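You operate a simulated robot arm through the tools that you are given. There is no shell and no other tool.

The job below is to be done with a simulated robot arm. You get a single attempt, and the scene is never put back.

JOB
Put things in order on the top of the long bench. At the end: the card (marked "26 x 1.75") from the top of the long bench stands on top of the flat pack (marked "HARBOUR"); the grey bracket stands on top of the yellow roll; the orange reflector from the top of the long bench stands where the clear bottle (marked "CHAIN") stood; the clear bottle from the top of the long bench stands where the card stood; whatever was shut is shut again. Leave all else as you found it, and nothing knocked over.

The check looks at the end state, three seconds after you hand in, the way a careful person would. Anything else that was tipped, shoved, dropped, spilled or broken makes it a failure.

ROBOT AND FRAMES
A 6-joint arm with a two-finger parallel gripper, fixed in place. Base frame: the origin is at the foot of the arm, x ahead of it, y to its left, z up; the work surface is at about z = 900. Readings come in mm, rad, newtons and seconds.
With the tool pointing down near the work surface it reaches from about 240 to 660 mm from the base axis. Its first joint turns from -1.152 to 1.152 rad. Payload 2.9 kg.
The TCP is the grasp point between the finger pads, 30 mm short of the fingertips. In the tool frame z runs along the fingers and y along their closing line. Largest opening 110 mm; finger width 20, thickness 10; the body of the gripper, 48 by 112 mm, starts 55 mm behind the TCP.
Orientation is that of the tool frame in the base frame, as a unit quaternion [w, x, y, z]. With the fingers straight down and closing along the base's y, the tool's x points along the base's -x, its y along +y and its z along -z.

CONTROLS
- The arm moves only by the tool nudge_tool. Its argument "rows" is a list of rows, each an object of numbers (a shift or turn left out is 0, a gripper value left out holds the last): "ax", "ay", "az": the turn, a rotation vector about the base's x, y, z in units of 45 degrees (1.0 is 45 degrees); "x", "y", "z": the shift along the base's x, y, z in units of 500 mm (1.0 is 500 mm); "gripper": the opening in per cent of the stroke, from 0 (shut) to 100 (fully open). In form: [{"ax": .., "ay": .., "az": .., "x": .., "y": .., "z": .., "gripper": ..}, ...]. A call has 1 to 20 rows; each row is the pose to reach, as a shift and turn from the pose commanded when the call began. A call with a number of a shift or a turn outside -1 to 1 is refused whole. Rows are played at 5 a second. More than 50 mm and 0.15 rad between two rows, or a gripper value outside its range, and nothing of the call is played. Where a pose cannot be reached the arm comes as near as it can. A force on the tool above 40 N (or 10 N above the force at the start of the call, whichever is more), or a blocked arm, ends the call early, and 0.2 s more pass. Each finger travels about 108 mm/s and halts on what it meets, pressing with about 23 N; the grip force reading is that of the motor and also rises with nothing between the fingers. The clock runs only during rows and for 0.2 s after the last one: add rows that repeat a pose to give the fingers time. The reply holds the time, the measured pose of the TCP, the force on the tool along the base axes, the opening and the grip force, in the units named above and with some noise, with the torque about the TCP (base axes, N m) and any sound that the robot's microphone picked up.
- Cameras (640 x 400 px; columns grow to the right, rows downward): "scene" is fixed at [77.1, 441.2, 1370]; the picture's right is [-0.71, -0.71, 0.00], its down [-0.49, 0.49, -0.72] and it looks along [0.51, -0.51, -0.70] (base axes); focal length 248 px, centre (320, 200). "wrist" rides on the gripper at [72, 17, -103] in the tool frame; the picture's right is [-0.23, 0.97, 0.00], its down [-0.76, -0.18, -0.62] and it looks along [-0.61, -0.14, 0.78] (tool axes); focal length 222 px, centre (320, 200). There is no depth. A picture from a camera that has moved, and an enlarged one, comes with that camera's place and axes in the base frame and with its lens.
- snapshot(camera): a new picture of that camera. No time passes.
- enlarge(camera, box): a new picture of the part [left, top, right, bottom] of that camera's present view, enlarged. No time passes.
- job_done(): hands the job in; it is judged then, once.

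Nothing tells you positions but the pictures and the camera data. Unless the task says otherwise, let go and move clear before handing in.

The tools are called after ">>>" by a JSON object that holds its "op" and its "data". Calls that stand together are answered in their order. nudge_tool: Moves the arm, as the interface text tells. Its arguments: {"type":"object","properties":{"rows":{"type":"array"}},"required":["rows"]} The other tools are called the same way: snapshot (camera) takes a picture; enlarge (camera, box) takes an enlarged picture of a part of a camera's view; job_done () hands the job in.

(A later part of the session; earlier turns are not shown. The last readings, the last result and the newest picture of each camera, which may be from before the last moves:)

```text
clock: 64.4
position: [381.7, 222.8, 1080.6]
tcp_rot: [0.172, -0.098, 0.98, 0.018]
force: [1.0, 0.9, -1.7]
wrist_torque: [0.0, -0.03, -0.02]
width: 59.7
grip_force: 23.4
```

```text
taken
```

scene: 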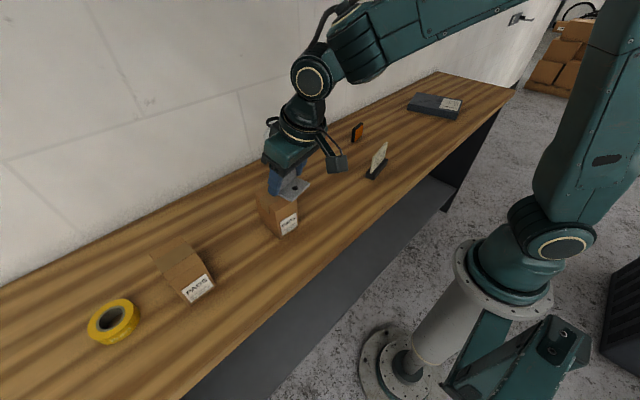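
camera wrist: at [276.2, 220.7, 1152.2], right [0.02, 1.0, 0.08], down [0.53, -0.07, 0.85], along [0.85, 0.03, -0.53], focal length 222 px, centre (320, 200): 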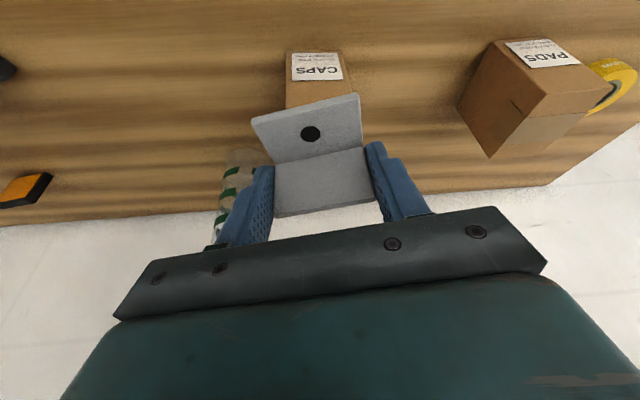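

>>> {"op": "nudge_tool", "data": {"rows": [{"y": 0.07, "az": 0.1, "gripper": 0}, {"y": 0.14, "az": 0.2}, {"y": 0.21, "az": 0.3}, {"y": 0.28, "az": 0.4}, {"y": 0.35, "az": 0.5}, {"y": 0.42, "az": 0.6}, {"y": 0.49, "az": 0.7, "x": 0.02}, {"y": 0.56, "az": 0.8, "x": 0.05}, {"y": 0.62, "az": 0.86, "x": 0.08}, {"y": 0.67, "az": 0.907, "x": 0.11, "z": -0.03}, {"y": 0.716, "az": 0.907, "x": 0.1366, "z": -0.08}, {"y": 0.716, "az": 0.907, "x": 0.1366, "z": -0.1}, {"y": 0.716, "az": 0.907, "x": 0.1366, "z": -0.1}]}}

>>> {"op": "snapshot", "data": {"camera": "wrist"}}

>>> {"op": "snapshot", "data": {"camera": "scene"}}

```text
clock: 67.2
position: [446.6, 578.0, 1027.6]
tcp_rot: [0.156, -0.433, 0.884, 0.077]
force: [-0.5, 0.7, -1.9]
wrist_torque: [0.0, 0.01, -0.01]
width: 59.6
grip_force: 23.2
out of reach, approached as far as the arm can: row 11
```

```text
taken
camera wrist: at [369.2, 509.1, 1101.1], right [-0.64, 0.77, 0.08], down [0.45, 0.29, 0.85], along [0.63, 0.58, -0.53], focal length 222 px, centre (320, 200)
```

wrist: 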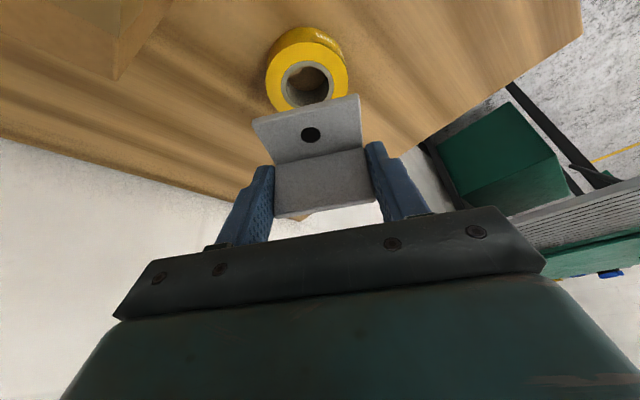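

```text
taken
```

scene: 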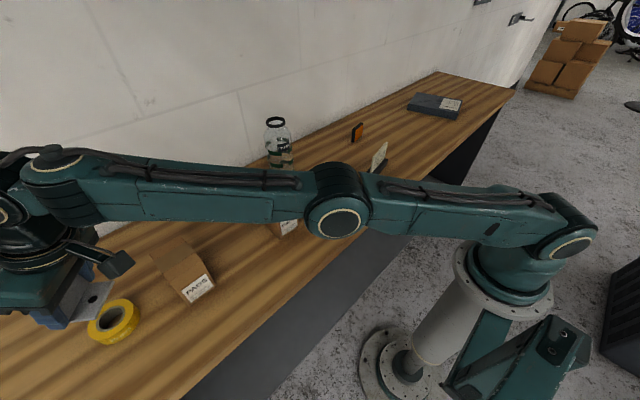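

The bracket is over the roll. I'll shift outward slightly and descend to just above contact.

>>> {"op": "nudge_tool", "data": {"rows": [{"x": 0.005, "y": 0.005, "z": -0.03, "gripper": 0}, {"x": 0.005, "y": 0.005, "z": -0.06}, {"x": 0.005, "y": 0.005, "z": -0.09}, {"x": 0.005, "y": 0.005, "z": -0.11}, {"x": 0.005, "y": 0.005, "z": -0.122}, {"x": 0.005, "y": 0.005, "z": -0.122}]}}

>>> {"op": "snapshot", "data": {"camera": "wrist"}}

>>> {"op": "enlarge", "data": {"camera": "wrist", "box": [220, 40, 412, 220]}}

>>> {"op": "enlarge", "data": {"camera": "scene", "box": [40, 250, 200, 370]}}

```text
clock: 68.6
position: [451.3, 584.9, 968.4]
tcp_rot: [0.155, -0.434, 0.884, 0.076]
force: [-0.4, -0.7, -0.5]
wrist_torque: [0.0, 0.02, -0.03]
width: 59.8
grip_force: 23.0
```

```text
taken
camera wrist: at [373.6, 514.6, 1040.9], right [-0.64, 0.77, 0.08], down [0.45, 0.29, 0.85], along [0.63, 0.58, -0.53], focal length 222 px, centre (320, 200)
```

wrist: 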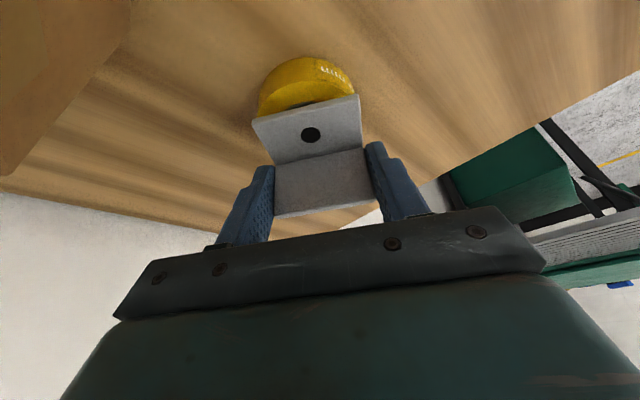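

```text
2.22 times, centred on (316, 130) of wrist
camera zoom: at [373.6, 514.6, 1040.9], right [-0.64, 0.77, 0.08], down [0.45, 0.29, 0.85], along [0.63, 0.58, -0.53], focal length 494 px, centre (329, 356)
```

zoom: 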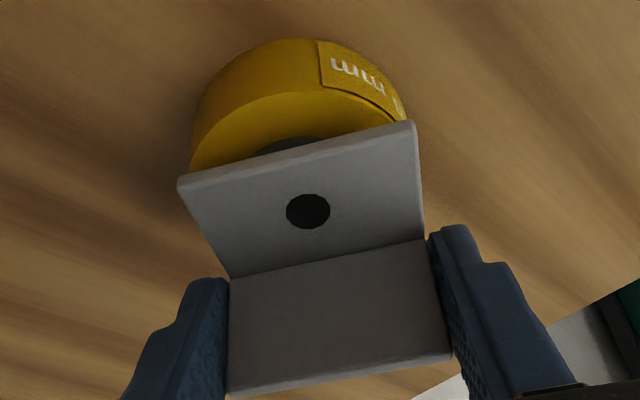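

```text
3.33 times, centred on (120, 310) of scene
camera zoom: at [77.2, 441.2, 1370.0], right [-0.71, -0.71, 0.0], down [-0.49, 0.49, -0.72], along [0.51, -0.51, -0.7], focal length 827 px, centre (987, -167)
```

zoom: 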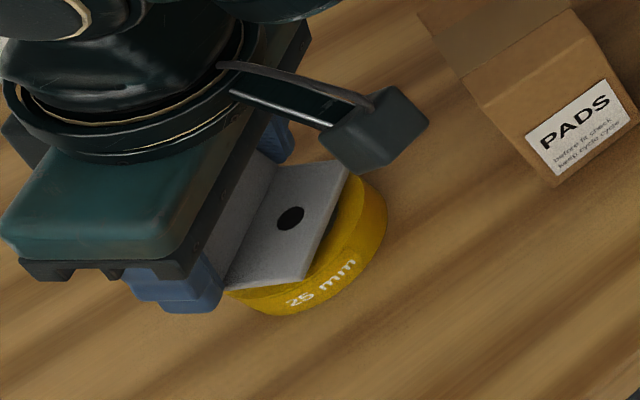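

>>> {"op": "nudge_tool", "data": {"rows": [{"x": -0.004, "y": -0.007, "gripper": 0}, {"x": -0.004, "y": -0.007, "z": -0.006}, {"x": -0.004, "y": -0.007, "z": -0.012}, {"x": -0.004, "y": -0.007, "z": -0.015}, {"x": -0.004, "y": -0.007, "z": -0.015}]}}

>>> {"op": "enlarge", "data": {"camera": "wrist", "box": [220, 40, 412, 220]}}

>>> {"op": "enlarge", "data": {"camera": "scene", "box": [60, 270, 160, 345]}}

```text
clock: 69.8
position: [449.6, 579.9, 960.6]
tcp_rot: [0.156, -0.433, 0.884, 0.077]
force: [0.4, -0.4, -1.5]
wrist_torque: [0.01, 0.01, 0.01]
width: 60.0
grip_force: 23.0
```

```text
2.22 times, centred on (316, 130) of wrist
camera zoom: at [372.1, 510.2, 1033.2], right [-0.64, 0.77, 0.08], down [0.45, 0.29, 0.85], along [0.63, 0.58, -0.53], focal length 494 px, centre (329, 356)
```

zoom: 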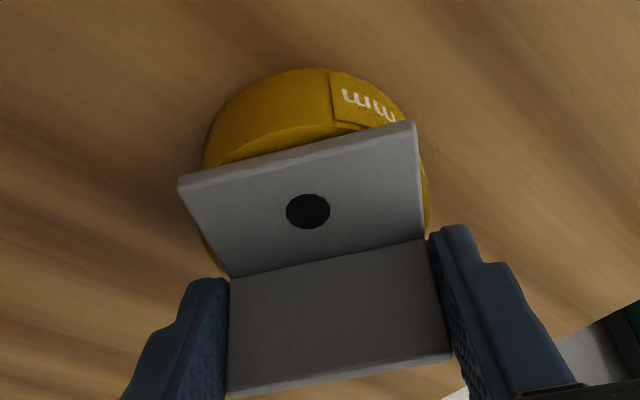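

```text
5.33 times, centred on (110, 308) of scene
camera zoom: at [77.2, 441.2, 1370.0], right [-0.71, -0.71, 0.0], down [-0.49, 0.49, -0.72], along [0.51, -0.51, -0.7], focal length 1324 px, centre (1440, -373)
```

zoom: 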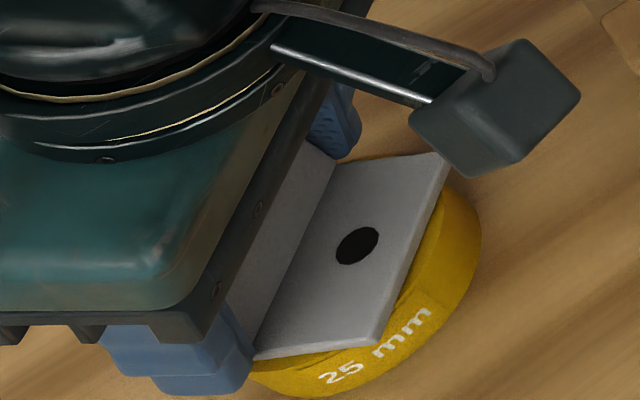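

>>> {"op": "nudge_tool", "data": {"rows": [{"z": -0.001, "gripper": 0}, {"z": -0.002}, {"z": -0.003}, {"z": -0.004}, {"z": -0.004}]}}

```text
clock: 71.0
position: [450.0, 580.7, 959.7]
tcp_rot: [0.157, -0.433, 0.884, 0.077]
force: [-0.4, -0.5, -0.6]
wrist_torque: [0.01, 0.0, 0.02]
width: 59.6
grip_force: 22.9
```

>>> {"op": "nudge_tool", "data": {"rows": [{"z": -0.001, "gripper": 0}, {"z": -0.002}, {"z": -0.003}, {"z": -0.003}]}}

```text
clock: 72.0
position: [450.3, 580.3, 959.2]
tcp_rot: [0.158, -0.433, 0.884, 0.077]
force: [-0.6, 1.2, 7.5]
wrist_torque: [-0.05, -0.03, 0.04]
width: 59.8
grip_force: 23.5
```

Contact on the roll at 7.5 N. I'll ease 1 mm, then open and retreat straight up along a clear path.

>>> {"op": "nudge_tool", "data": {"rows": [{"z": 0.002, "gripper": 0}, {"z": 0.002, "gripper": 60}, {"z": 0.002, "gripper": 68}, {"z": 0.002, "gripper": 75}, {"z": 0.002, "gripper": 75}]}}

>>> {"op": "enlarge", "data": {"camera": "scene", "box": [60, 270, 160, 345]}}

>>> {"op": "enlarge", "data": {"camera": "wrist", "box": [220, 40, 412, 220]}}

```text
clock: 73.2
position: [450.2, 581.0, 959.1]
tcp_rot: [0.156, -0.434, 0.884, 0.077]
force: [-0.2, -0.6, -0.5]
wrist_torque: [0.01, -0.01, 0.0]
width: 82.5
grip_force: 0.0
```

```text
5.33 times, centred on (110, 308) of scene
camera zoom: at [77.1, 441.2, 1370.0], right [-0.71, -0.71, 0.0], down [-0.49, 0.49, -0.72], along [0.51, -0.51, -0.7], focal length 1324 px, centre (1440, -373)
```

zoom: 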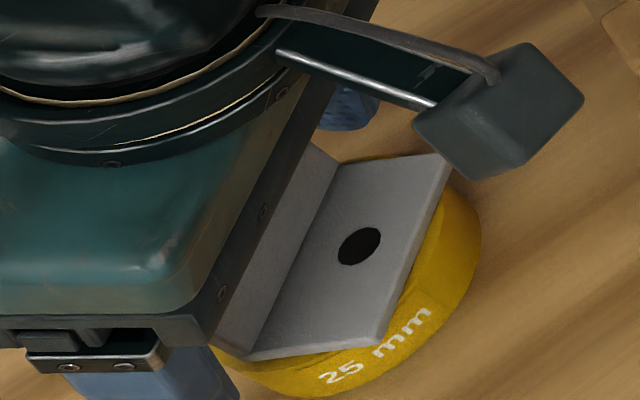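

```text
2.22 times, centred on (316, 130) of wrist
camera zoom: at [372.1, 510.2, 1031.1], right [-0.64, 0.77, 0.08], down [0.45, 0.29, 0.85], along [0.63, 0.58, -0.53], focal length 494 px, centre (329, 356)
```

zoom: 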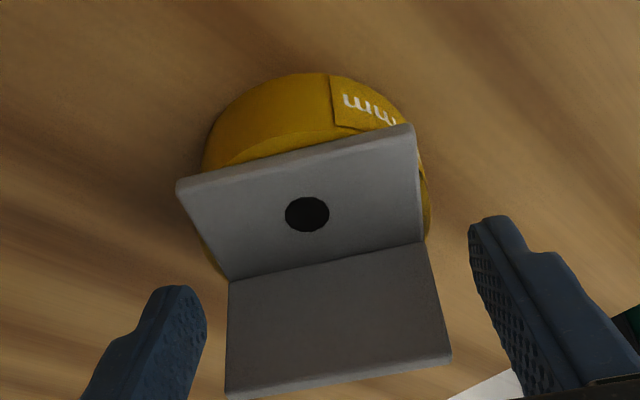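

Bracket sits on the roll. Retreating up and back.

>>> {"op": "nudge_tool", "data": {"rows": [{"z": 0.04}, {"z": 0.09}, {"z": 0.14}, {"z": 0.19, "x": -0.02, "y": -0.03}, {"z": 0.22, "x": -0.05, "y": -0.09}, {"z": 0.24, "x": -0.09, "y": -0.16}, {"z": 0.25, "x": -0.13, "y": -0.23}, {"z": 0.25, "x": -0.15, "y": -0.31}, {"z": 0.25, "x": -0.16, "y": -0.39}, {"z": 0.25, "x": -0.16, "y": -0.47}, {"z": 0.25, "x": -0.16, "y": -0.47}]}}

>>> {"op": "snapshot", "data": {"camera": "scene"}}

>>> {"op": "enlarge", "data": {"camera": "scene", "box": [60, 220, 260, 360]}}

>>> {"op": "snapshot", "data": {"camera": "wrist"}}

```text
clock: 75.6
position: [367.8, 345.8, 1082.9]
tcp_rot: [0.157, -0.433, 0.884, 0.077]
force: [-0.1, -0.3, 0.0]
wrist_torque: [0.01, 0.02, 0.02]
width: 82.5
grip_force: 0.0
out of reach, approached as far as the arm can: row 4
```

```text
taken
```

scene: 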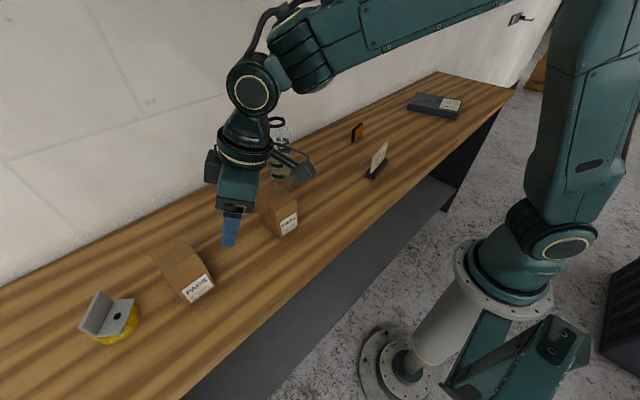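

```text
2.86 times, centred on (160, 290) of scene
camera zoom: at [77.1, 441.1, 1370.0], right [-0.71, -0.71, 0.0], down [-0.49, 0.49, -0.72], along [0.51, -0.51, -0.7], focal length 709 px, centre (777, -57)
```

zoom: 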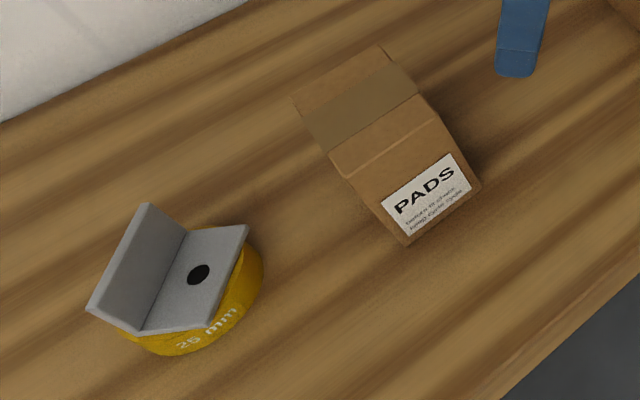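

```text
taken
camera wrist: at [290.7, 274.6, 1155.2], right [-0.64, 0.77, 0.08], down [0.45, 0.29, 0.85], along [0.63, 0.58, -0.53], focal length 222 px, centre (320, 200)
```

wrist: 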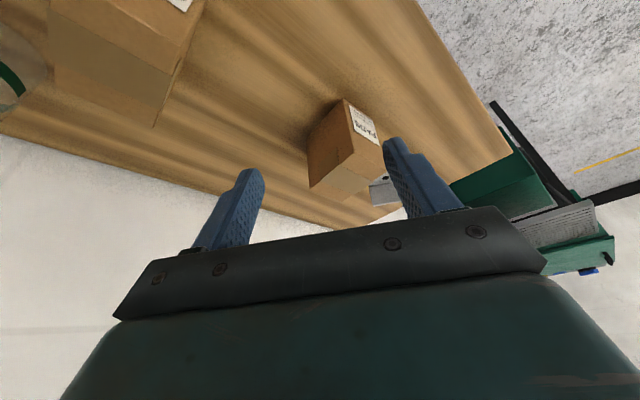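

The bracket is in place on the roll, and the roll and PADS box are undisturbed. Now I'll swing back to the pack and look at how to draw it back to its original pose.

>>> {"op": "nudge_tool", "data": {"rows": [{"y": -0.07, "az": -0.1, "gripper": 50}, {"y": -0.14, "az": -0.2}, {"y": -0.21, "az": -0.3}, {"y": -0.28, "az": -0.4}, {"y": -0.35, "az": -0.5}, {"y": -0.42, "az": -0.6}, {"y": -0.49, "az": -0.7}, {"y": -0.56, "az": -0.8}, {"y": -0.63, "az": -0.9}, {"y": -0.7, "az": -1.0}, {"y": -0.7, "az": -1.0}]}}

>>> {"op": "nudge_tool", "data": {"rows": [{"y": -0.07, "az": -0.1}, {"y": -0.14, "az": -0.2}, {"y": -0.21, "az": -0.3}, {"y": -0.28, "az": -0.4}, {"y": -0.35, "az": -0.5}, {"y": -0.42, "az": -0.6}, {"y": -0.49, "az": -0.7}, {"y": -0.56, "az": -0.8}, {"y": -0.63, "az": -0.9}, {"y": -0.72, "az": -1.0}, {"y": -0.8, "az": -1.0}, {"y": -0.8, "az": -1.0}]}}

>>> {"op": "nudge_tool", "data": {"rows": [{"az": -0.1}, {"az": -0.2}, {"az": -0.3}, {"az": -0.375}, {"az": -0.375}]}}

>>> {"op": "snapshot", "data": {"camera": "wrist"}}

>>> {"op": "enlarge", "data": {"camera": "scene", "box": [320, 60, 520, 185]}}

```text
clock: 78.0
position: [370.8, -2.9, 1084.7]
tcp_rot: [0.174, -0.06, 0.983, 0.01]
force: [-0.5, 0.0, -0.3]
wrist_torque: [0.01, 0.02, 0.01]
width: 55.1
grip_force: 0.0
```

```text
clock: 80.6
position: [370.7, -403.6, 1084.0]
tcp_rot: [0.164, 0.319, 0.932, -0.057]
force: [-0.9, 0.0, 0.0]
wrist_torque: [0.01, 0.02, -0.01]
width: 55.1
grip_force: 0.1
```

```text
clock: 81.8
position: [369.5, -403.7, 1084.0]
tcp_rot: [0.154, 0.453, 0.874, -0.08]
force: [-1.1, -0.6, 0.0]
wrist_torque: [-0.01, 0.0, -0.01]
width: 54.9
grip_force: 0.0
```

```text
taken
camera wrist: at [323.7, -309.2, 1156.5], right [0.92, 0.39, 0.08], down [0.14, -0.51, 0.85], along [0.37, -0.77, -0.53], focal length 222 px, centre (320, 200)
```

wrist: 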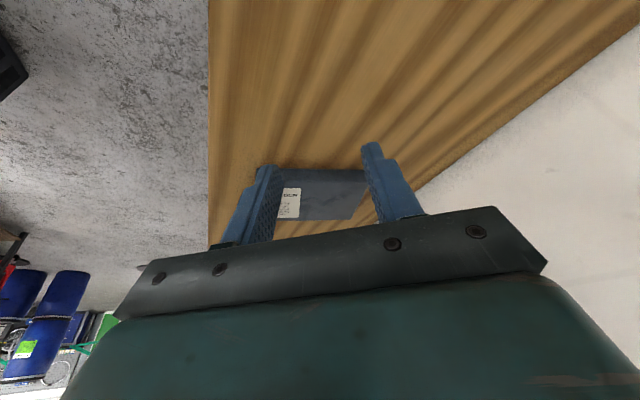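

```text
3.20 times, centred on (420, 122) of scene
camera zoom: at [77.1, 441.2, 1370.0], right [-0.71, -0.71, 0.0], down [-0.49, 0.49, -0.72], along [0.51, -0.51, -0.7], focal length 794 px, centre (0, 448)
```

zoom: 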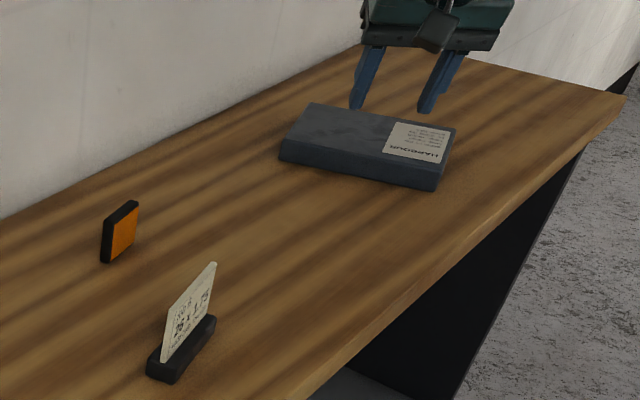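

I'll align the closing line with the pack's near edge, increase the lean to 30 degrees, and approach just above the pack's near strip so I can press lightly and drag it back.

>>> {"op": "nudge_tool", "data": {"rows": [{"az": -0.15, "y": -0.03}, {"az": -0.3, "y": -0.06}, {"az": -0.447, "y": -0.09}, {"az": -0.447, "y": -0.1}]}}

>>> {"op": "nudge_tool", "data": {"rows": [{"ax": -0.107, "ay": -0.03, "y": -0.04, "x": 0.01, "z": -0.02}, {"ax": -0.214, "ay": -0.059, "y": -0.09, "x": 0.03, "z": -0.05}, {"ax": -0.214, "ay": -0.059, "y": -0.16, "x": 0.06, "z": -0.08}, {"ax": -0.214, "ay": -0.059, "y": -0.23, "x": 0.085, "z": -0.11}, {"ax": -0.214, "ay": -0.059, "y": -0.3, "x": 0.112, "z": -0.14}, {"ax": -0.214, "ay": -0.059, "y": -0.309, "x": 0.113, "z": -0.18}, {"ax": -0.214, "ay": -0.059, "y": -0.309, "x": 0.113, "z": -0.18}]}}

>>> {"op": "snapshot", "data": {"camera": "wrist"}}

>>> {"op": "enlarge", "data": {"camera": "scene", "box": [395, 70, 475, 130]}}

```text
clock: 82.8
position: [371.0, -454.3, 1083.6]
tcp_rot: [0.137, 0.599, 0.782, -0.105]
force: [0.4, -1.2, 0.8]
wrist_torque: [0.01, -0.02, -0.02]
width: 54.7
grip_force: 0.1
```

```text
clock: 84.4
position: [428.1, -609.3, 993.3]
tcp_rot: [0.206, 0.586, 0.768, -0.157]
force: [0.0, -0.2, 0.5]
wrist_torque: [0.02, 0.01, 0.0]
width: 55.0
grip_force: 0.1
```

```text
taken
camera wrist: at [413.2, -494.1, 1046.4], right [0.99, 0.07, 0.11], down [-0.08, -0.38, 0.92], along [0.1, -0.92, -0.37], focal length 222 px, centre (320, 200)
```

wrist: 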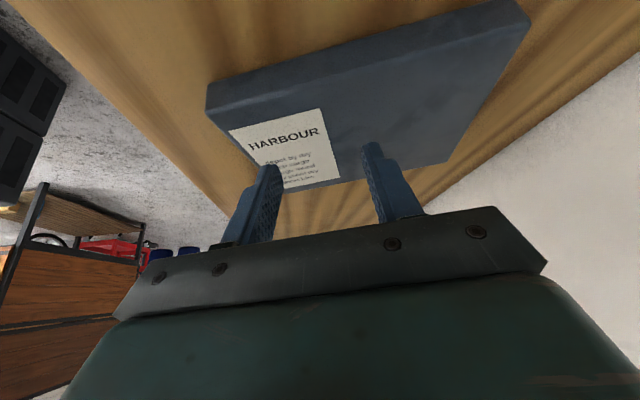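

```text
6.67 times, centred on (435, 100) of scene
camera zoom: at [77.2, 441.1, 1370.0], right [-0.71, -0.71, 0.0], down [-0.49, 0.49, -0.72], along [0.51, -0.51, -0.7], focal length 1655 px, centre (-447, 867)
```

zoom: 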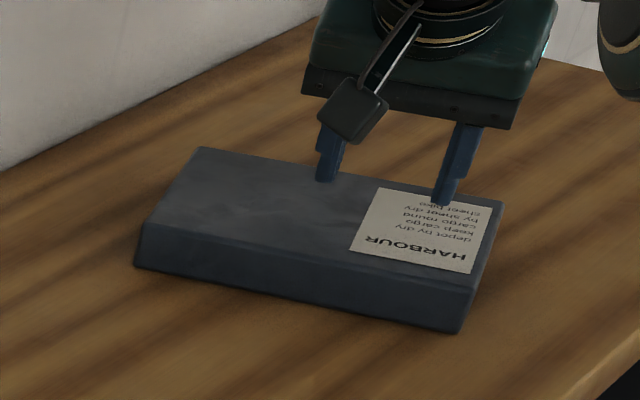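

>>> {"op": "nudge_tool", "data": {"rows": [{"z": -0.03}, {"z": -0.055}, {"z": -0.068}, {"z": -0.068}]}}

>>> {"op": "nudge_tool", "data": {"rows": [{"z": -0.002}, {"z": -0.004}, {"z": -0.006}, {"z": -0.006}]}}

```text
clock: 85.4
position: [427.0, -609.6, 959.8]
tcp_rot: [0.207, 0.586, 0.767, -0.157]
force: [-1.8, 1.4, 7.8]
wrist_torque: [-0.08, 0.25, -0.11]
width: 55.5
grip_force: 0.0
```

```text
clock: 86.4
position: [426.0, -609.5, 961.0]
tcp_rot: [0.209, 0.587, 0.767, -0.157]
force: [-2.9, 9.2, 25.7]
wrist_torque: [-0.02, 0.6, -0.39]
width: 55.4
grip_force: 0.5
```

Contact at z≈960 with about 26 N pressing. Now a short trial drag toward me.

>>> {"op": "nudge_tool", "data": {"rows": [{"y": 0.006}, {"y": 0.012}, {"y": 0.02}, {"y": 0.028}, {"y": 0.036}, {"y": 0.04}, {"y": 0.04}]}}

>>> {"op": "enlarge", "data": {"camera": "scene", "box": [320, 60, 520, 185]}}

>>> {"op": "snapshot", "data": {"camera": "wrist"}}

```text
clock: 88.0
position: [427.2, -590.4, 960.6]
tcp_rot: [0.21, 0.586, 0.766, -0.159]
force: [0.2, -9.8, 20.7]
wrist_torque: [-0.62, 0.57, 0.23]
width: 56.1
grip_force: 1.2
```

```text
3.20 times, centred on (420, 122) of scene
camera zoom: at [76.9, 441.3, 1369.9], right [-0.71, -0.71, 0.0], down [-0.49, 0.49, -0.72], along [0.51, -0.51, -0.7], focal length 794 px, centre (0, 448)
```

zoom: 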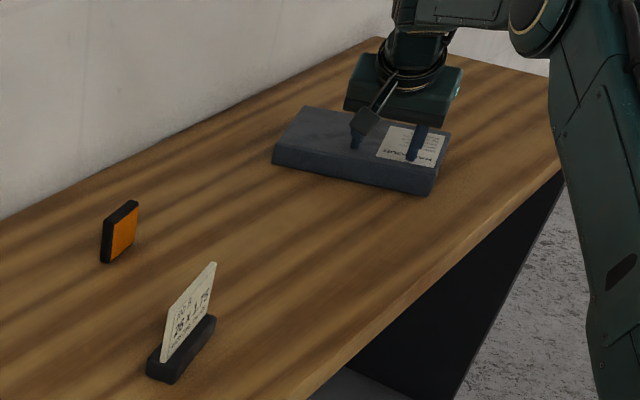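

```text
taken
camera wrist: at [412.4, -474.7, 1012.9], right [0.99, 0.07, 0.12], down [-0.09, -0.38, 0.92], along [0.11, -0.92, -0.37], focal length 222 px, centre (320, 200)
```

wrist: 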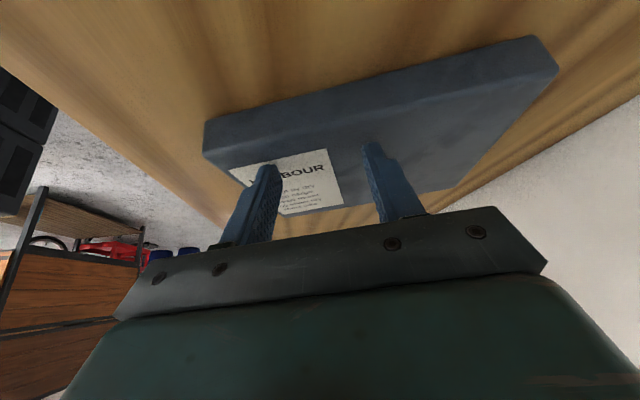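

The pack follows the fingertips well. Continuing the drag with the needed clockwise rotation, in stages.

>>> {"op": "nudge_tool", "data": {"rows": [{"y": 0.013, "az": -0.0283}, {"y": 0.0256, "az": -0.0565}, {"y": 0.0384, "az": -0.0848}, {"y": 0.0513, "az": -0.113}, {"y": 0.0641, "az": -0.1413}, {"y": 0.0769, "az": -0.1696}, {"y": 0.0897, "az": -0.1978}, {"y": 0.0897, "az": -0.1978}]}}

>>> {"op": "enlarge", "data": {"camera": "scene", "box": [320, 60, 520, 185]}}

>>> {"op": "snapshot", "data": {"camera": "wrist"}}

```text
clock: 89.8
position: [426.5, -544.7, 960.8]
tcp_rot: [0.198, 0.644, 0.718, -0.173]
force: [-0.6, -10.2, 24.0]
wrist_torque: [-0.56, 0.77, 0.33]
width: 55.7
grip_force: 1.3
```

```text
3.20 times, centred on (420, 122) of scene
camera zoom: at [76.8, 441.3, 1369.9], right [-0.71, -0.71, 0.0], down [-0.49, 0.49, -0.72], along [0.51, -0.51, -0.7], focal length 794 px, centre (0, 448)
```

zoom: 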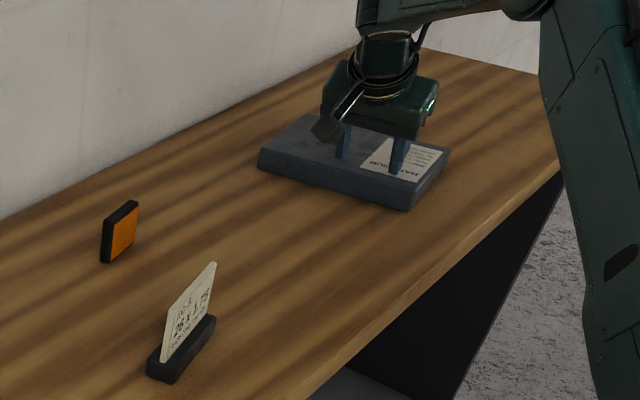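

```text
taken
camera wrist: at [430.5, -428.5, 1013.0], right [0.99, -0.09, 0.12], down [-0.14, -0.36, 0.92], along [-0.04, -0.93, -0.37], focal length 222 px, centre (320, 200)
```

wrist: 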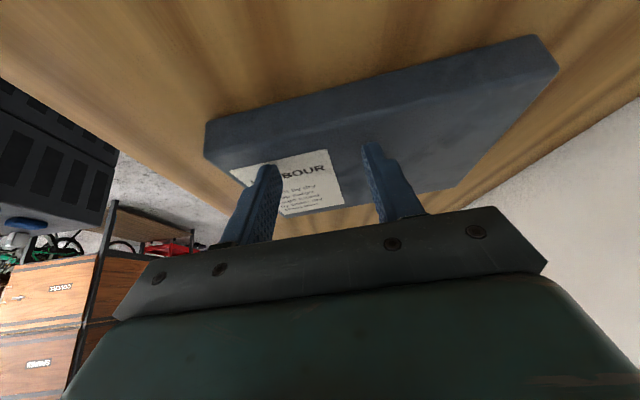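

The pack is locked to the tool. Completing the second half.

>>> {"op": "nudge_tool", "data": {"rows": [{"y": 0.013, "az": -0.0283}, {"y": 0.0256, "az": -0.0565}, {"y": 0.0384, "az": -0.0848}, {"y": 0.0513, "az": -0.113}, {"y": 0.0641, "az": -0.1413}, {"y": 0.0769, "az": -0.1696}, {"y": 0.086, "az": -0.1978}, {"y": 0.086, "az": -0.1978}]}}

>>> {"op": "enlarge", "data": {"camera": "scene", "box": [320, 60, 520, 185]}}

>>> {"op": "snapshot", "data": {"camera": "wrist"}}

```text
clock: 91.6
position: [427.9, -501.2, 960.1]
tcp_rot: [0.183, 0.698, 0.666, -0.186]
force: [0.8, -9.7, 25.3]
wrist_torque: [-0.47, 0.73, 0.37]
width: 54.1
grip_force: 0.0
```

```text
3.20 times, centred on (420, 122) of scene
camera zoom: at [76.8, 441.3, 1369.9], right [-0.71, -0.71, 0.0], down [-0.49, 0.49, -0.72], along [0.51, -0.51, -0.7], focal length 794 px, centre (0, 448)
```

zoom: 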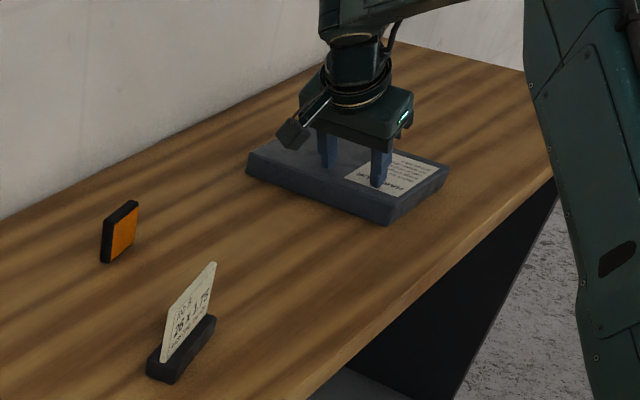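

```text
taken
camera wrist: at [448.0, -387.6, 1013.2], right [0.96, -0.24, 0.12], down [-0.2, -0.33, 0.92], along [-0.18, -0.91, -0.37], focal length 222 px, centre (320, 200)
```

wrist: 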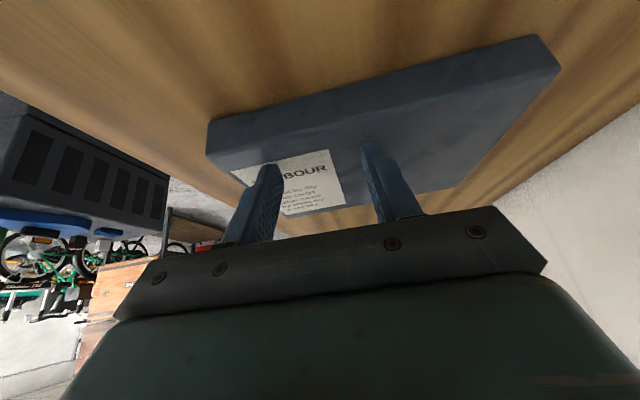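

>>> {"op": "enlarge", "data": {"camera": "scene", "box": [340, 110, 468, 190]}}

>>> {"op": "enlarge", "data": {"camera": "scene", "box": [320, 80, 448, 200]}}

>>> {"op": "enlarge", "data": {"camera": "wrist", "box": [180, 20, 340, 180]}}

>>> {"op": "enlarge", "data": {"camera": "wrist", "box": [460, 0, 620, 120]}}

```text
5.00 times, centred on (404, 150) of scene
camera zoom: at [76.8, 441.3, 1369.9], right [-0.71, -0.71, 0.0], down [-0.49, 0.49, -0.72], along [0.51, -0.51, -0.7], focal length 1241 px, centre (-100, 450)
```

zoom: 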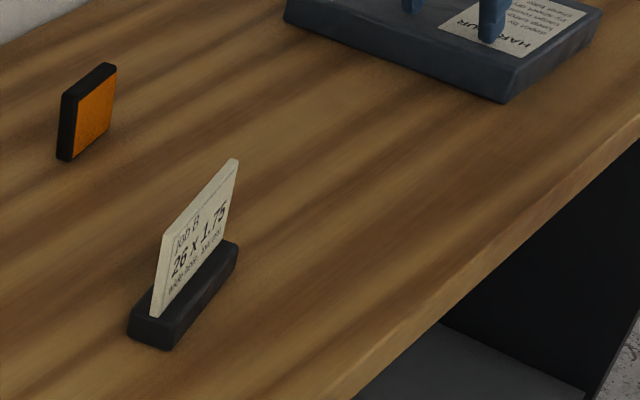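

```text
3.33 times, centred on (384, 140) of scene
camera zoom: at [76.8, 441.3, 1369.9], right [-0.71, -0.71, 0.0], down [-0.49, 0.49, -0.72], along [0.51, -0.51, -0.7], focal length 827 px, centre (107, 400)
```

zoom: 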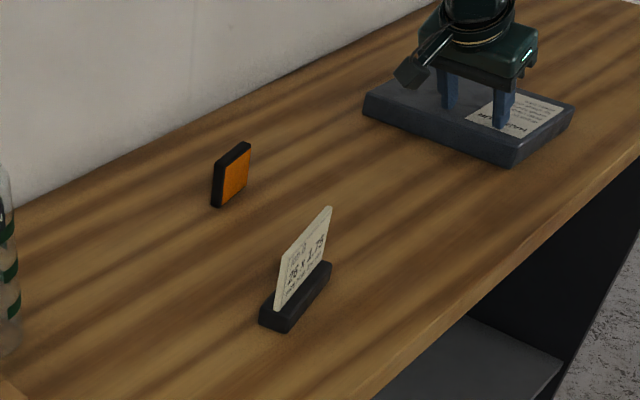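

```text
2.50 times, centred on (260, 100) of wrist
camera zoom: at [448.0, -387.6, 1013.2], right [0.96, -0.24, 0.12], down [-0.2, -0.33, 0.92], along [-0.18, -0.91, -0.37], focal length 555 px, centre (470, 450)
```

zoom: 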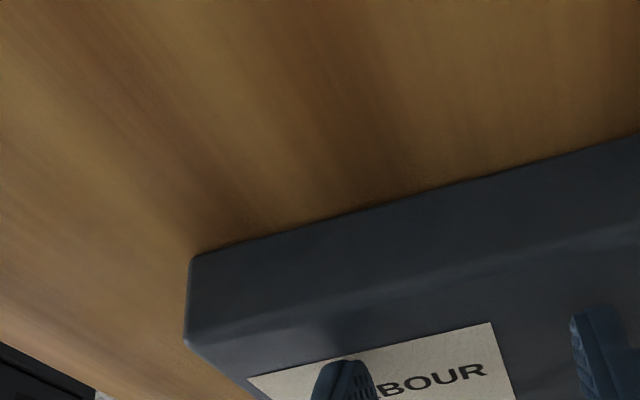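

```text
3.33 times, centred on (540, 60) of wrist
camera zoom: at [448.0, -387.6, 1013.2], right [0.96, -0.24, 0.12], down [-0.2, -0.33, 0.92], along [-0.18, -0.91, -0.37], focal length 740 px, centre (-413, 667)
```

zoom: 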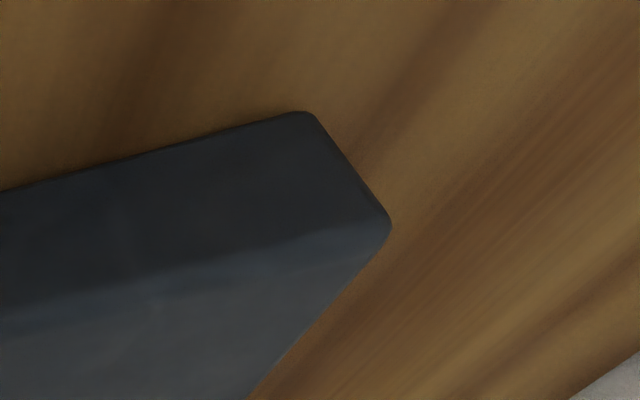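

The pack is within a few millimetres of its original pose. I'll apply a small correction of roughly (-4,+2) while still in contact, then lift and check against my original views.

>>> {"op": "nudge_tool", "data": {"rows": [{"x": -0.003, "y": 0.0015}, {"x": -0.006, "y": 0.003}, {"x": -0.009, "y": 0.004}, {"x": -0.009, "y": 0.004}, {"x": -0.009, "y": 0.004, "z": 0.01}, {"x": -0.009, "y": 0.004, "z": 0.05}, {"x": -0.009, "y": 0.004, "z": 0.12}, {"x": -0.009, "y": 0.004, "z": 0.12}]}}

>>> {"op": "enlarge", "data": {"camera": "scene", "box": [340, 110, 468, 190]}}

>>> {"op": "enlarge", "data": {"camera": "scene", "box": [320, 60, 520, 185]}}

```text
clock: 93.4
position: [420.8, -495.5, 1017.3]
tcp_rot: [0.179, 0.698, 0.668, -0.186]
force: [0.6, 0.3, 0.1]
wrist_torque: [0.01, 0.03, 0.01]
width: 54.9
grip_force: 0.0
```

```text
5.00 times, centred on (404, 150) of scene
camera zoom: at [77.1, 441.2, 1370.0], right [-0.71, -0.71, 0.0], down [-0.49, 0.49, -0.72], along [0.51, -0.51, -0.7], focal length 1241 px, centre (-100, 450)
```

zoom: 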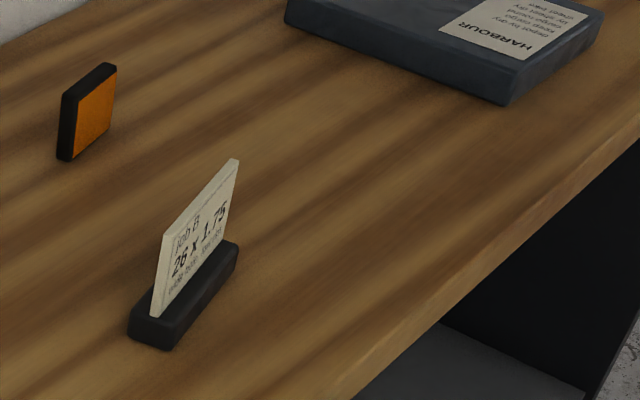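

```text
3.20 times, centred on (420, 122) of scene
camera zoom: at [77.1, 441.2, 1370.0], right [-0.71, -0.71, 0.0], down [-0.49, 0.49, -0.72], along [0.51, -0.51, -0.7], focal length 794 px, centre (0, 448)
```

zoom: 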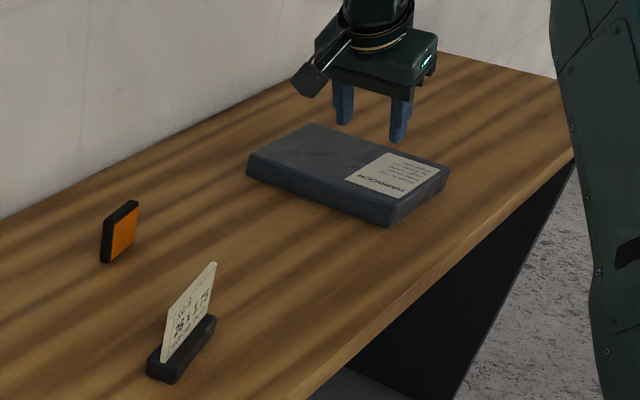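

Close already. For an exact comparison I'll return to the same viewing pose I used originally for the pack.

>>> {"op": "nudge_tool", "data": {"rows": [{"x": -0.0277, "y": 0.051, "z": 0.0523, "ax": 0.11, "ay": -0.004}, {"x": -0.0553, "y": 0.102, "z": 0.1046, "ax": 0.22, "ay": -0.008}, {"x": -0.083, "y": 0.153, "z": 0.157, "ax": 0.33, "ay": -0.012}, {"x": -0.1107, "y": 0.204, "z": 0.209, "ax": 0.44, "ay": -0.016}, {"x": -0.1383, "y": 0.255, "z": 0.2615, "ax": 0.55, "ay": -0.019}, {"x": -0.166, "y": 0.306, "z": 0.313, "ax": 0.66, "ay": -0.021}, {"x": -0.166, "y": 0.306, "z": 0.313, "ax": 0.66, "ay": -0.021}]}}

>>> {"op": "nudge_tool", "data": {"rows": [{"az": 0.17, "gripper": 100}, {"az": 0.34}, {"az": 0.51}, {"az": 0.68}, {"az": 0.85}, {"az": 1.0}, {"az": 1.0}]}}

>>> {"op": "enlarge", "data": {"camera": "wrist", "box": [220, 140, 396, 250]}}

```text
clock: 95.0
position: [337.3, -345.5, 1172.3]
tcp_rot: [-0.002, 0.722, 0.692, -0.004]
force: [0.2, -0.6, -0.6]
wrist_torque: [0.0, -0.01, -0.01]
width: 55.1
grip_force: 0.1
```

```text
clock: 96.6
position: [338.6, -345.7, 1173.1]
tcp_rot: [0.001, 0.402, 0.916, -0.004]
force: [0.5, -0.3, 0.2]
wrist_torque: [0.0, -0.01, 0.02]
width: 110.1
grip_force: 0.1
```

```text
3.64 times, centred on (308, 195) of wrist
camera zoom: at [301.8, -279.5, 1275.8], right [0.87, 0.49, 0.0], down [0.39, -0.68, 0.63], along [0.31, -0.55, -0.78], focal length 808 px, centre (364, 218)
```

zoom: 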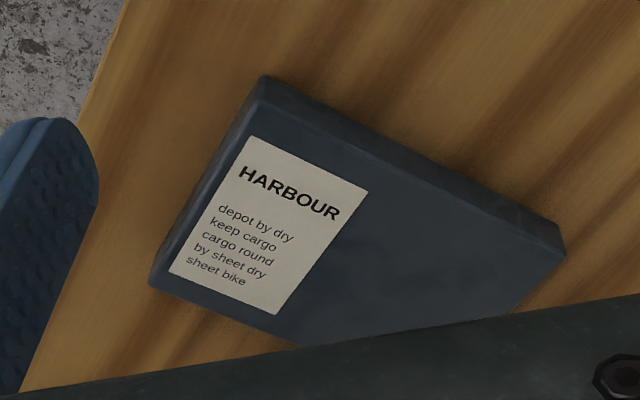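

The pack is back to within about 3 mm of its original pose, with essentially no rotation error. Now back to the card: I'll pick it up by its plate with a 20 degree lean.

>>> {"op": "nudge_tool", "data": {"rows": [{"x": 0.014, "y": 0.067, "z": -0.03, "az": -0.1, "gripper": 45}, {"x": 0.028, "y": 0.133, "z": -0.07, "az": -0.2}, {"x": 0.043, "y": 0.2, "z": -0.105, "az": -0.3}, {"x": 0.057, "y": 0.267, "z": -0.14, "az": -0.4}, {"x": 0.071, "y": 0.333, "z": -0.176, "az": -0.5}, {"x": 0.085, "y": 0.4, "z": -0.21, "az": -0.6}, {"x": 0.1, "y": 0.467, "z": -0.246, "az": -0.693}, {"x": 0.1, "y": 0.467, "z": -0.246, "az": -0.693}]}}

>>> {"op": "nudge_tool", "data": {"rows": [{"ax": -0.145, "ay": -0.029}, {"ax": -0.29, "ay": -0.059}, {"ax": -0.4355, "ay": -0.088}, {"ax": -0.4355, "ay": -0.088}]}}

>>> {"op": "snapshot", "data": {"camera": "wrist"}}

>>> {"op": "enlarge", "data": {"camera": "wrist", "box": [224, 20, 416, 140]}}

```text
clock: 98.4
position: [387.3, -109.8, 1050.6]
tcp_rot: [0.0, 0.633, 0.774, -0.004]
force: [0.1, 0.4, -0.4]
wrist_torque: [0.02, -0.01, -0.01]
width: 49.6
grip_force: 0.1
```

```text
clock: 99.4
position: [388.1, -111.3, 1050.2]
tcp_rot: [0.135, 0.624, 0.761, -0.114]
force: [-0.3, 0.2, 0.1]
wrist_torque: [-0.01, -0.01, -0.03]
width: 49.7
grip_force: 0.0
```

```text
taken
camera wrist: at [384.4, -5.7, 1121.5], right [1.0, -0.02, 0.07], down [-0.07, -0.52, 0.85], along [0.02, -0.85, -0.52], focal length 222 px, centre (320, 200)
```

wrist: 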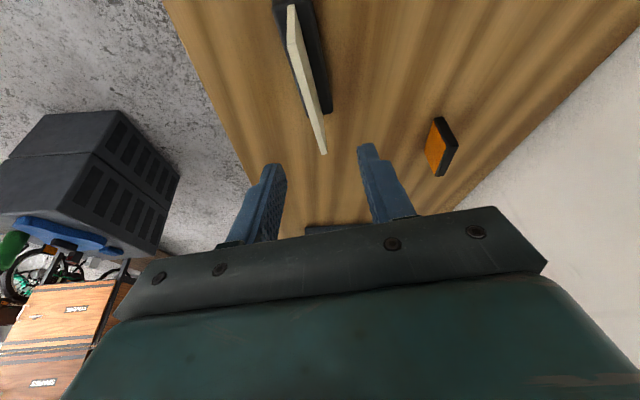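

```text
3.33 times, centred on (320, 80) of wrist
camera zoom: at [384.4, -5.7, 1121.5], right [1.0, -0.02, 0.07], down [-0.07, -0.52, 0.85], along [0.02, -0.85, -0.52], focal length 740 px, centre (320, 600)
```

zoom: 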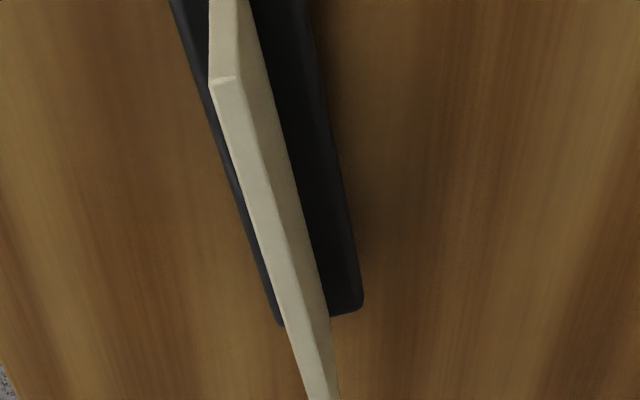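

>>> {"op": "nudge_tool", "data": {"rows": [{"y": -0.0136}, {"y": -0.0136, "z": -0.07}, {"y": -0.0136, "z": -0.14}, {"y": -0.0136, "z": -0.18}, {"y": -0.0136, "z": -0.18}]}}

>>> {"op": "snapshot", "data": {"camera": "wrist"}}

>>> {"op": "enlarge", "data": {"camera": "scene", "box": [340, 110, 420, 190]}}

```text
clock: 100.6
position: [389.5, -120.2, 959.3]
tcp_rot: [0.136, 0.625, 0.761, -0.114]
force: [0.3, -0.7, 0.1]
wrist_torque: [-0.03, 0.02, -0.04]
width: 49.6
grip_force: 0.1
```

```text
taken
camera wrist: at [385.9, -14.4, 1030.6], right [1.0, -0.02, 0.07], down [-0.07, -0.52, 0.85], along [0.02, -0.85, -0.52], focal length 222 px, centre (320, 200)
```

wrist: 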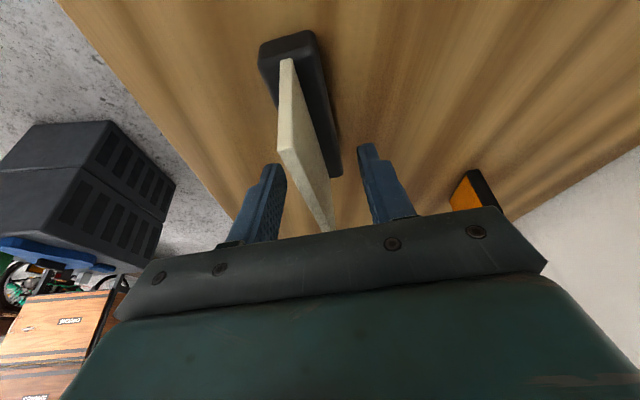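

```text
5.00 times, centred on (380, 150) of scene
camera zoom: at [77.2, 441.2, 1370.0], right [-0.71, -0.71, 0.0], down [-0.49, 0.49, -0.72], along [0.51, -0.51, -0.7], focal length 1241 px, centre (20, 450)
```

zoom: 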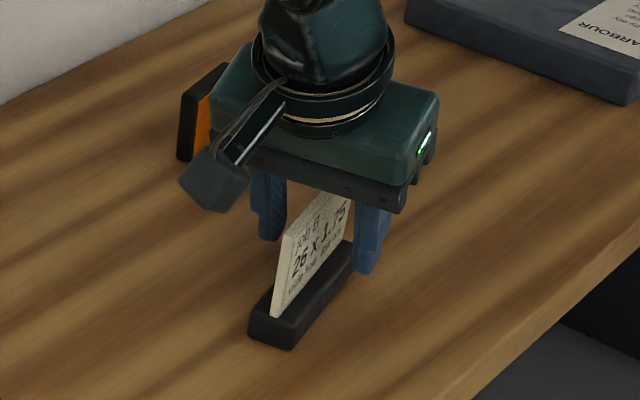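

>>> {"op": "nudge_tool", "data": {"rows": [{"gripper": 25}, {"gripper": 10}, {"gripper": 0}, {"gripper": 0}, {"gripper": 0}]}}

>>> {"op": "nudge_tool", "data": {"rows": [{"z": 0.01, "gripper": 0}, {"z": 0.03}, {"z": 0.06}, {"z": 0.1}, {"z": 0.12}, {"z": 0.12}]}}

>>> {"op": "snapshot", "data": {"camera": "wrist"}}

>>> {"op": "enlarge", "data": {"camera": "scene", "box": [340, 90, 440, 190]}}

```text
clock: 101.8
position: [390.1, -120.1, 958.1]
tcp_rot: [0.135, 0.624, 0.761, -0.114]
force: [0.0, -0.2, -0.3]
wrist_torque: [0.01, 0.0, -0.01]
width: 5.6
grip_force: 23.1
```

```text
clock: 103.2
position: [389.0, -120.3, 1020.5]
tcp_rot: [0.134, 0.624, 0.761, -0.113]
force: [0.3, -0.3, -0.6]
wrist_torque: [0.02, 0.0, 0.01]
width: 5.5
grip_force: 22.7
```

```text
taken
camera wrist: at [385.3, -14.6, 1092.8], right [1.0, -0.02, 0.07], down [-0.07, -0.52, 0.85], along [0.02, -0.85, -0.52], focal length 222 px, centre (320, 200)
```

wrist: 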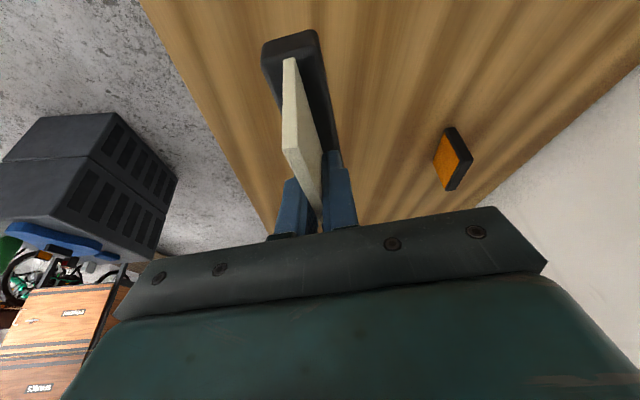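

```text
4.00 times, centred on (390, 140) of scene
camera zoom: at [77.1, 441.2, 1370.0], right [-0.71, -0.71, 0.0], down [-0.49, 0.49, -0.72], along [0.51, -0.51, -0.7], focal length 993 px, centre (40, 440)
```

zoom: 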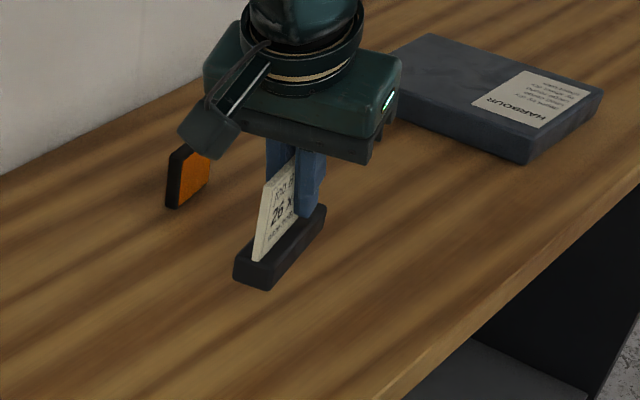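

Firm grip. Carrying the card over the pack at about (400,-560).

>>> {"op": "nudge_tool", "data": {"rows": [{"y": -0.06, "gripper": 0}, {"y": -0.14, "x": 0.002}, {"y": -0.22, "x": 0.004}, {"y": -0.3, "x": 0.007}, {"y": -0.38, "x": 0.01}, {"y": -0.46, "x": 0.013}, {"y": -0.54, "x": 0.016}, {"y": -0.62, "x": 0.018}, {"y": -0.7, "x": 0.02}, {"y": -0.78, "x": 0.022, "z": -0.01}, {"y": -0.84, "x": 0.022, "z": -0.02}, {"y": -0.884, "x": 0.022, "z": -0.03}, {"y": -0.884, "x": 0.022, "z": -0.03}]}}

>>> {"op": "snapshot", "data": {"camera": "wrist"}}

>>> {"op": "enlarge", "data": {"camera": "scene", "box": [380, 60, 480, 135]}}

```text
clock: 106.0
position: [398.9, -562.6, 1004.6]
tcp_rot: [0.135, 0.624, 0.761, -0.114]
force: [0.0, 0.0, -0.4]
wrist_torque: [-0.01, 0.01, -0.05]
width: 5.5
grip_force: 23.1
```

```text
taken
camera wrist: at [395.1, -455.9, 1077.1], right [1.0, -0.02, 0.07], down [-0.07, -0.52, 0.85], along [0.02, -0.85, -0.52], focal length 222 px, centre (320, 200)
```

wrist: 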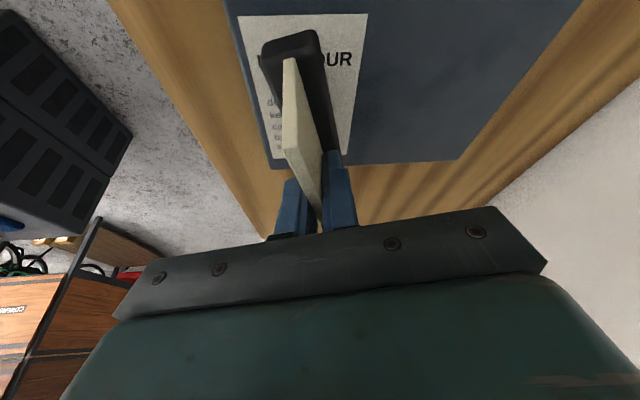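

```text
5.33 times, centred on (430, 98) of scene
camera zoom: at [77.2, 441.1, 1370.0], right [-0.71, -0.71, 0.0], down [-0.49, 0.49, -0.72], along [0.51, -0.51, -0.7], focal length 1324 px, centre (-267, 747)
```

zoom: 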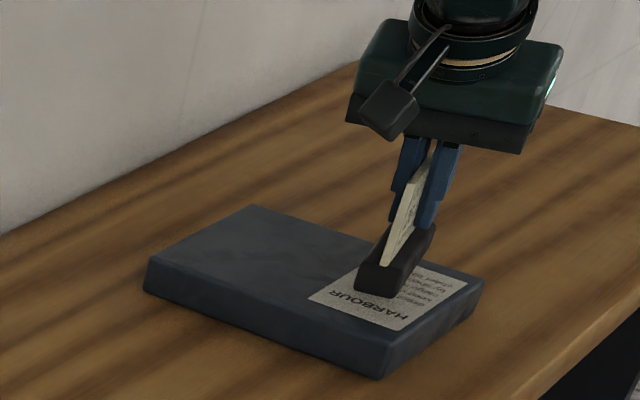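

>>> {"op": "nudge_tool", "data": {"rows": [{"z": -0.014, "gripper": 0}, {"z": -0.028}, {"z": -0.036}, {"z": -0.04}, {"z": -0.04}]}}

>>> {"op": "nudge_tool", "data": {"rows": [{"z": -0.001, "gripper": 0}, {"z": -0.002}, {"z": -0.003}, {"z": -0.003}]}}

```text
clock: 107.2
position: [400.2, -561.4, 988.6]
tcp_rot: [0.137, 0.625, 0.76, -0.115]
force: [-1.1, 0.7, 17.1]
wrist_torque: [0.61, 0.11, 0.07]
width: 5.7
grip_force: 22.6
```

```text
clock: 108.2
position: [400.4, -561.6, 987.3]
tcp_rot: [0.138, 0.625, 0.76, -0.114]
force: [1.7, -3.5, 22.3]
wrist_torque: [-0.05, -0.09, 0.05]
width: 5.8
grip_force: 23.2
```

Contact on the pack. Easing off the pressure before releasing.

>>> {"op": "nudge_tool", "data": {"rows": [{"z": 0.003, "gripper": 0}, {"z": 0.006}, {"z": 0.007}, {"z": 0.007}]}}

>>> {"op": "enlarge", "data": {"camera": "scene", "box": [380, 60, 480, 135]}}

```text
clock: 109.2
position: [399.6, -560.3, 987.0]
tcp_rot: [0.134, 0.624, 0.761, -0.113]
force: [0.3, 1.0, 11.2]
wrist_torque: [-0.37, -0.22, 0.07]
width: 5.3
grip_force: 23.1
```

```text
5.33 times, centred on (430, 98) of scene
camera zoom: at [77.0, 441.4, 1369.9], right [-0.71, -0.71, 0.0], down [-0.49, 0.49, -0.72], along [0.51, -0.51, -0.7], focal length 1324 px, centre (-267, 747)
```

zoom: 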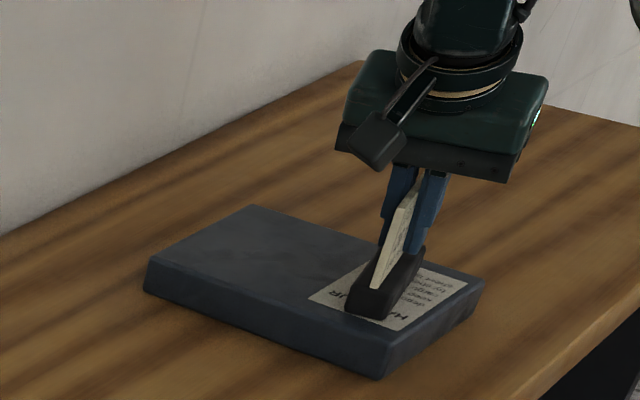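

>>> {"op": "nudge_tool", "data": {"rows": [{"z": 0.003, "gripper": 0}, {"z": 0.003}]}}

```text
clock: 109.8
position: [398.6, -561.1, 987.9]
tcp_rot: [0.133, 0.624, 0.761, -0.112]
force: [0.9, 0.9, 2.0]
wrist_torque: [-0.08, -0.1, 0.04]
width: 5.5
grip_force: 22.9
```

>>> {"op": "nudge_tool", "data": {"rows": [{"gripper": 12}, {"gripper": 25}, {"gripper": 40}, {"gripper": 40}]}}

>>> {"op": "enlarge", "data": {"camera": "scene", "box": [380, 60, 480, 135]}}

>>> {"op": "snapshot", "data": {"camera": "wrist"}}

```text
clock: 110.8
position: [399.2, -561.6, 988.9]
tcp_rot: [0.135, 0.624, 0.761, -0.113]
force: [-0.7, -0.6, 0.4]
wrist_torque: [-0.02, -0.02, 0.01]
width: 43.8
grip_force: 0.0
```

```text
5.33 times, centred on (430, 98) of scene
camera zoom: at [77.1, 441.2, 1370.0], right [-0.71, -0.71, 0.0], down [-0.49, 0.49, -0.72], along [0.51, -0.51, -0.7], focal length 1324 px, centre (-267, 747)
```

zoom: 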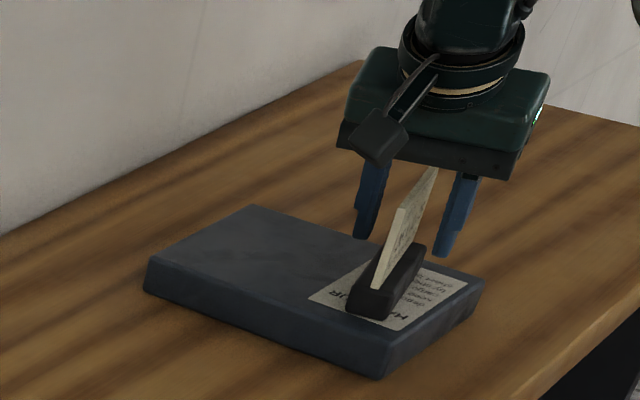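

```text
taken
camera wrist: at [396.0, -455.8, 1060.2], right [1.0, -0.02, 0.07], down [-0.07, -0.52, 0.85], along [0.02, -0.85, -0.52], focal length 222 px, centre (320, 200)
```

wrist: 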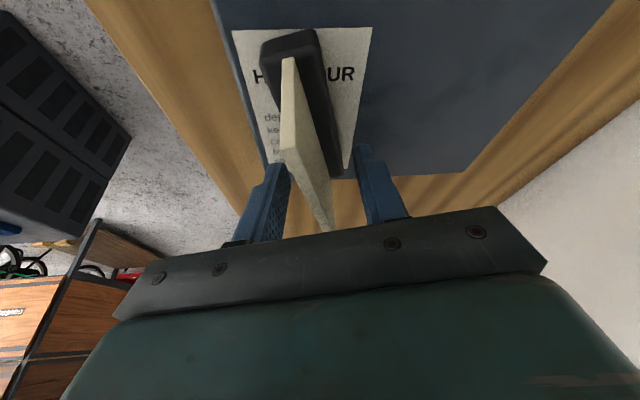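

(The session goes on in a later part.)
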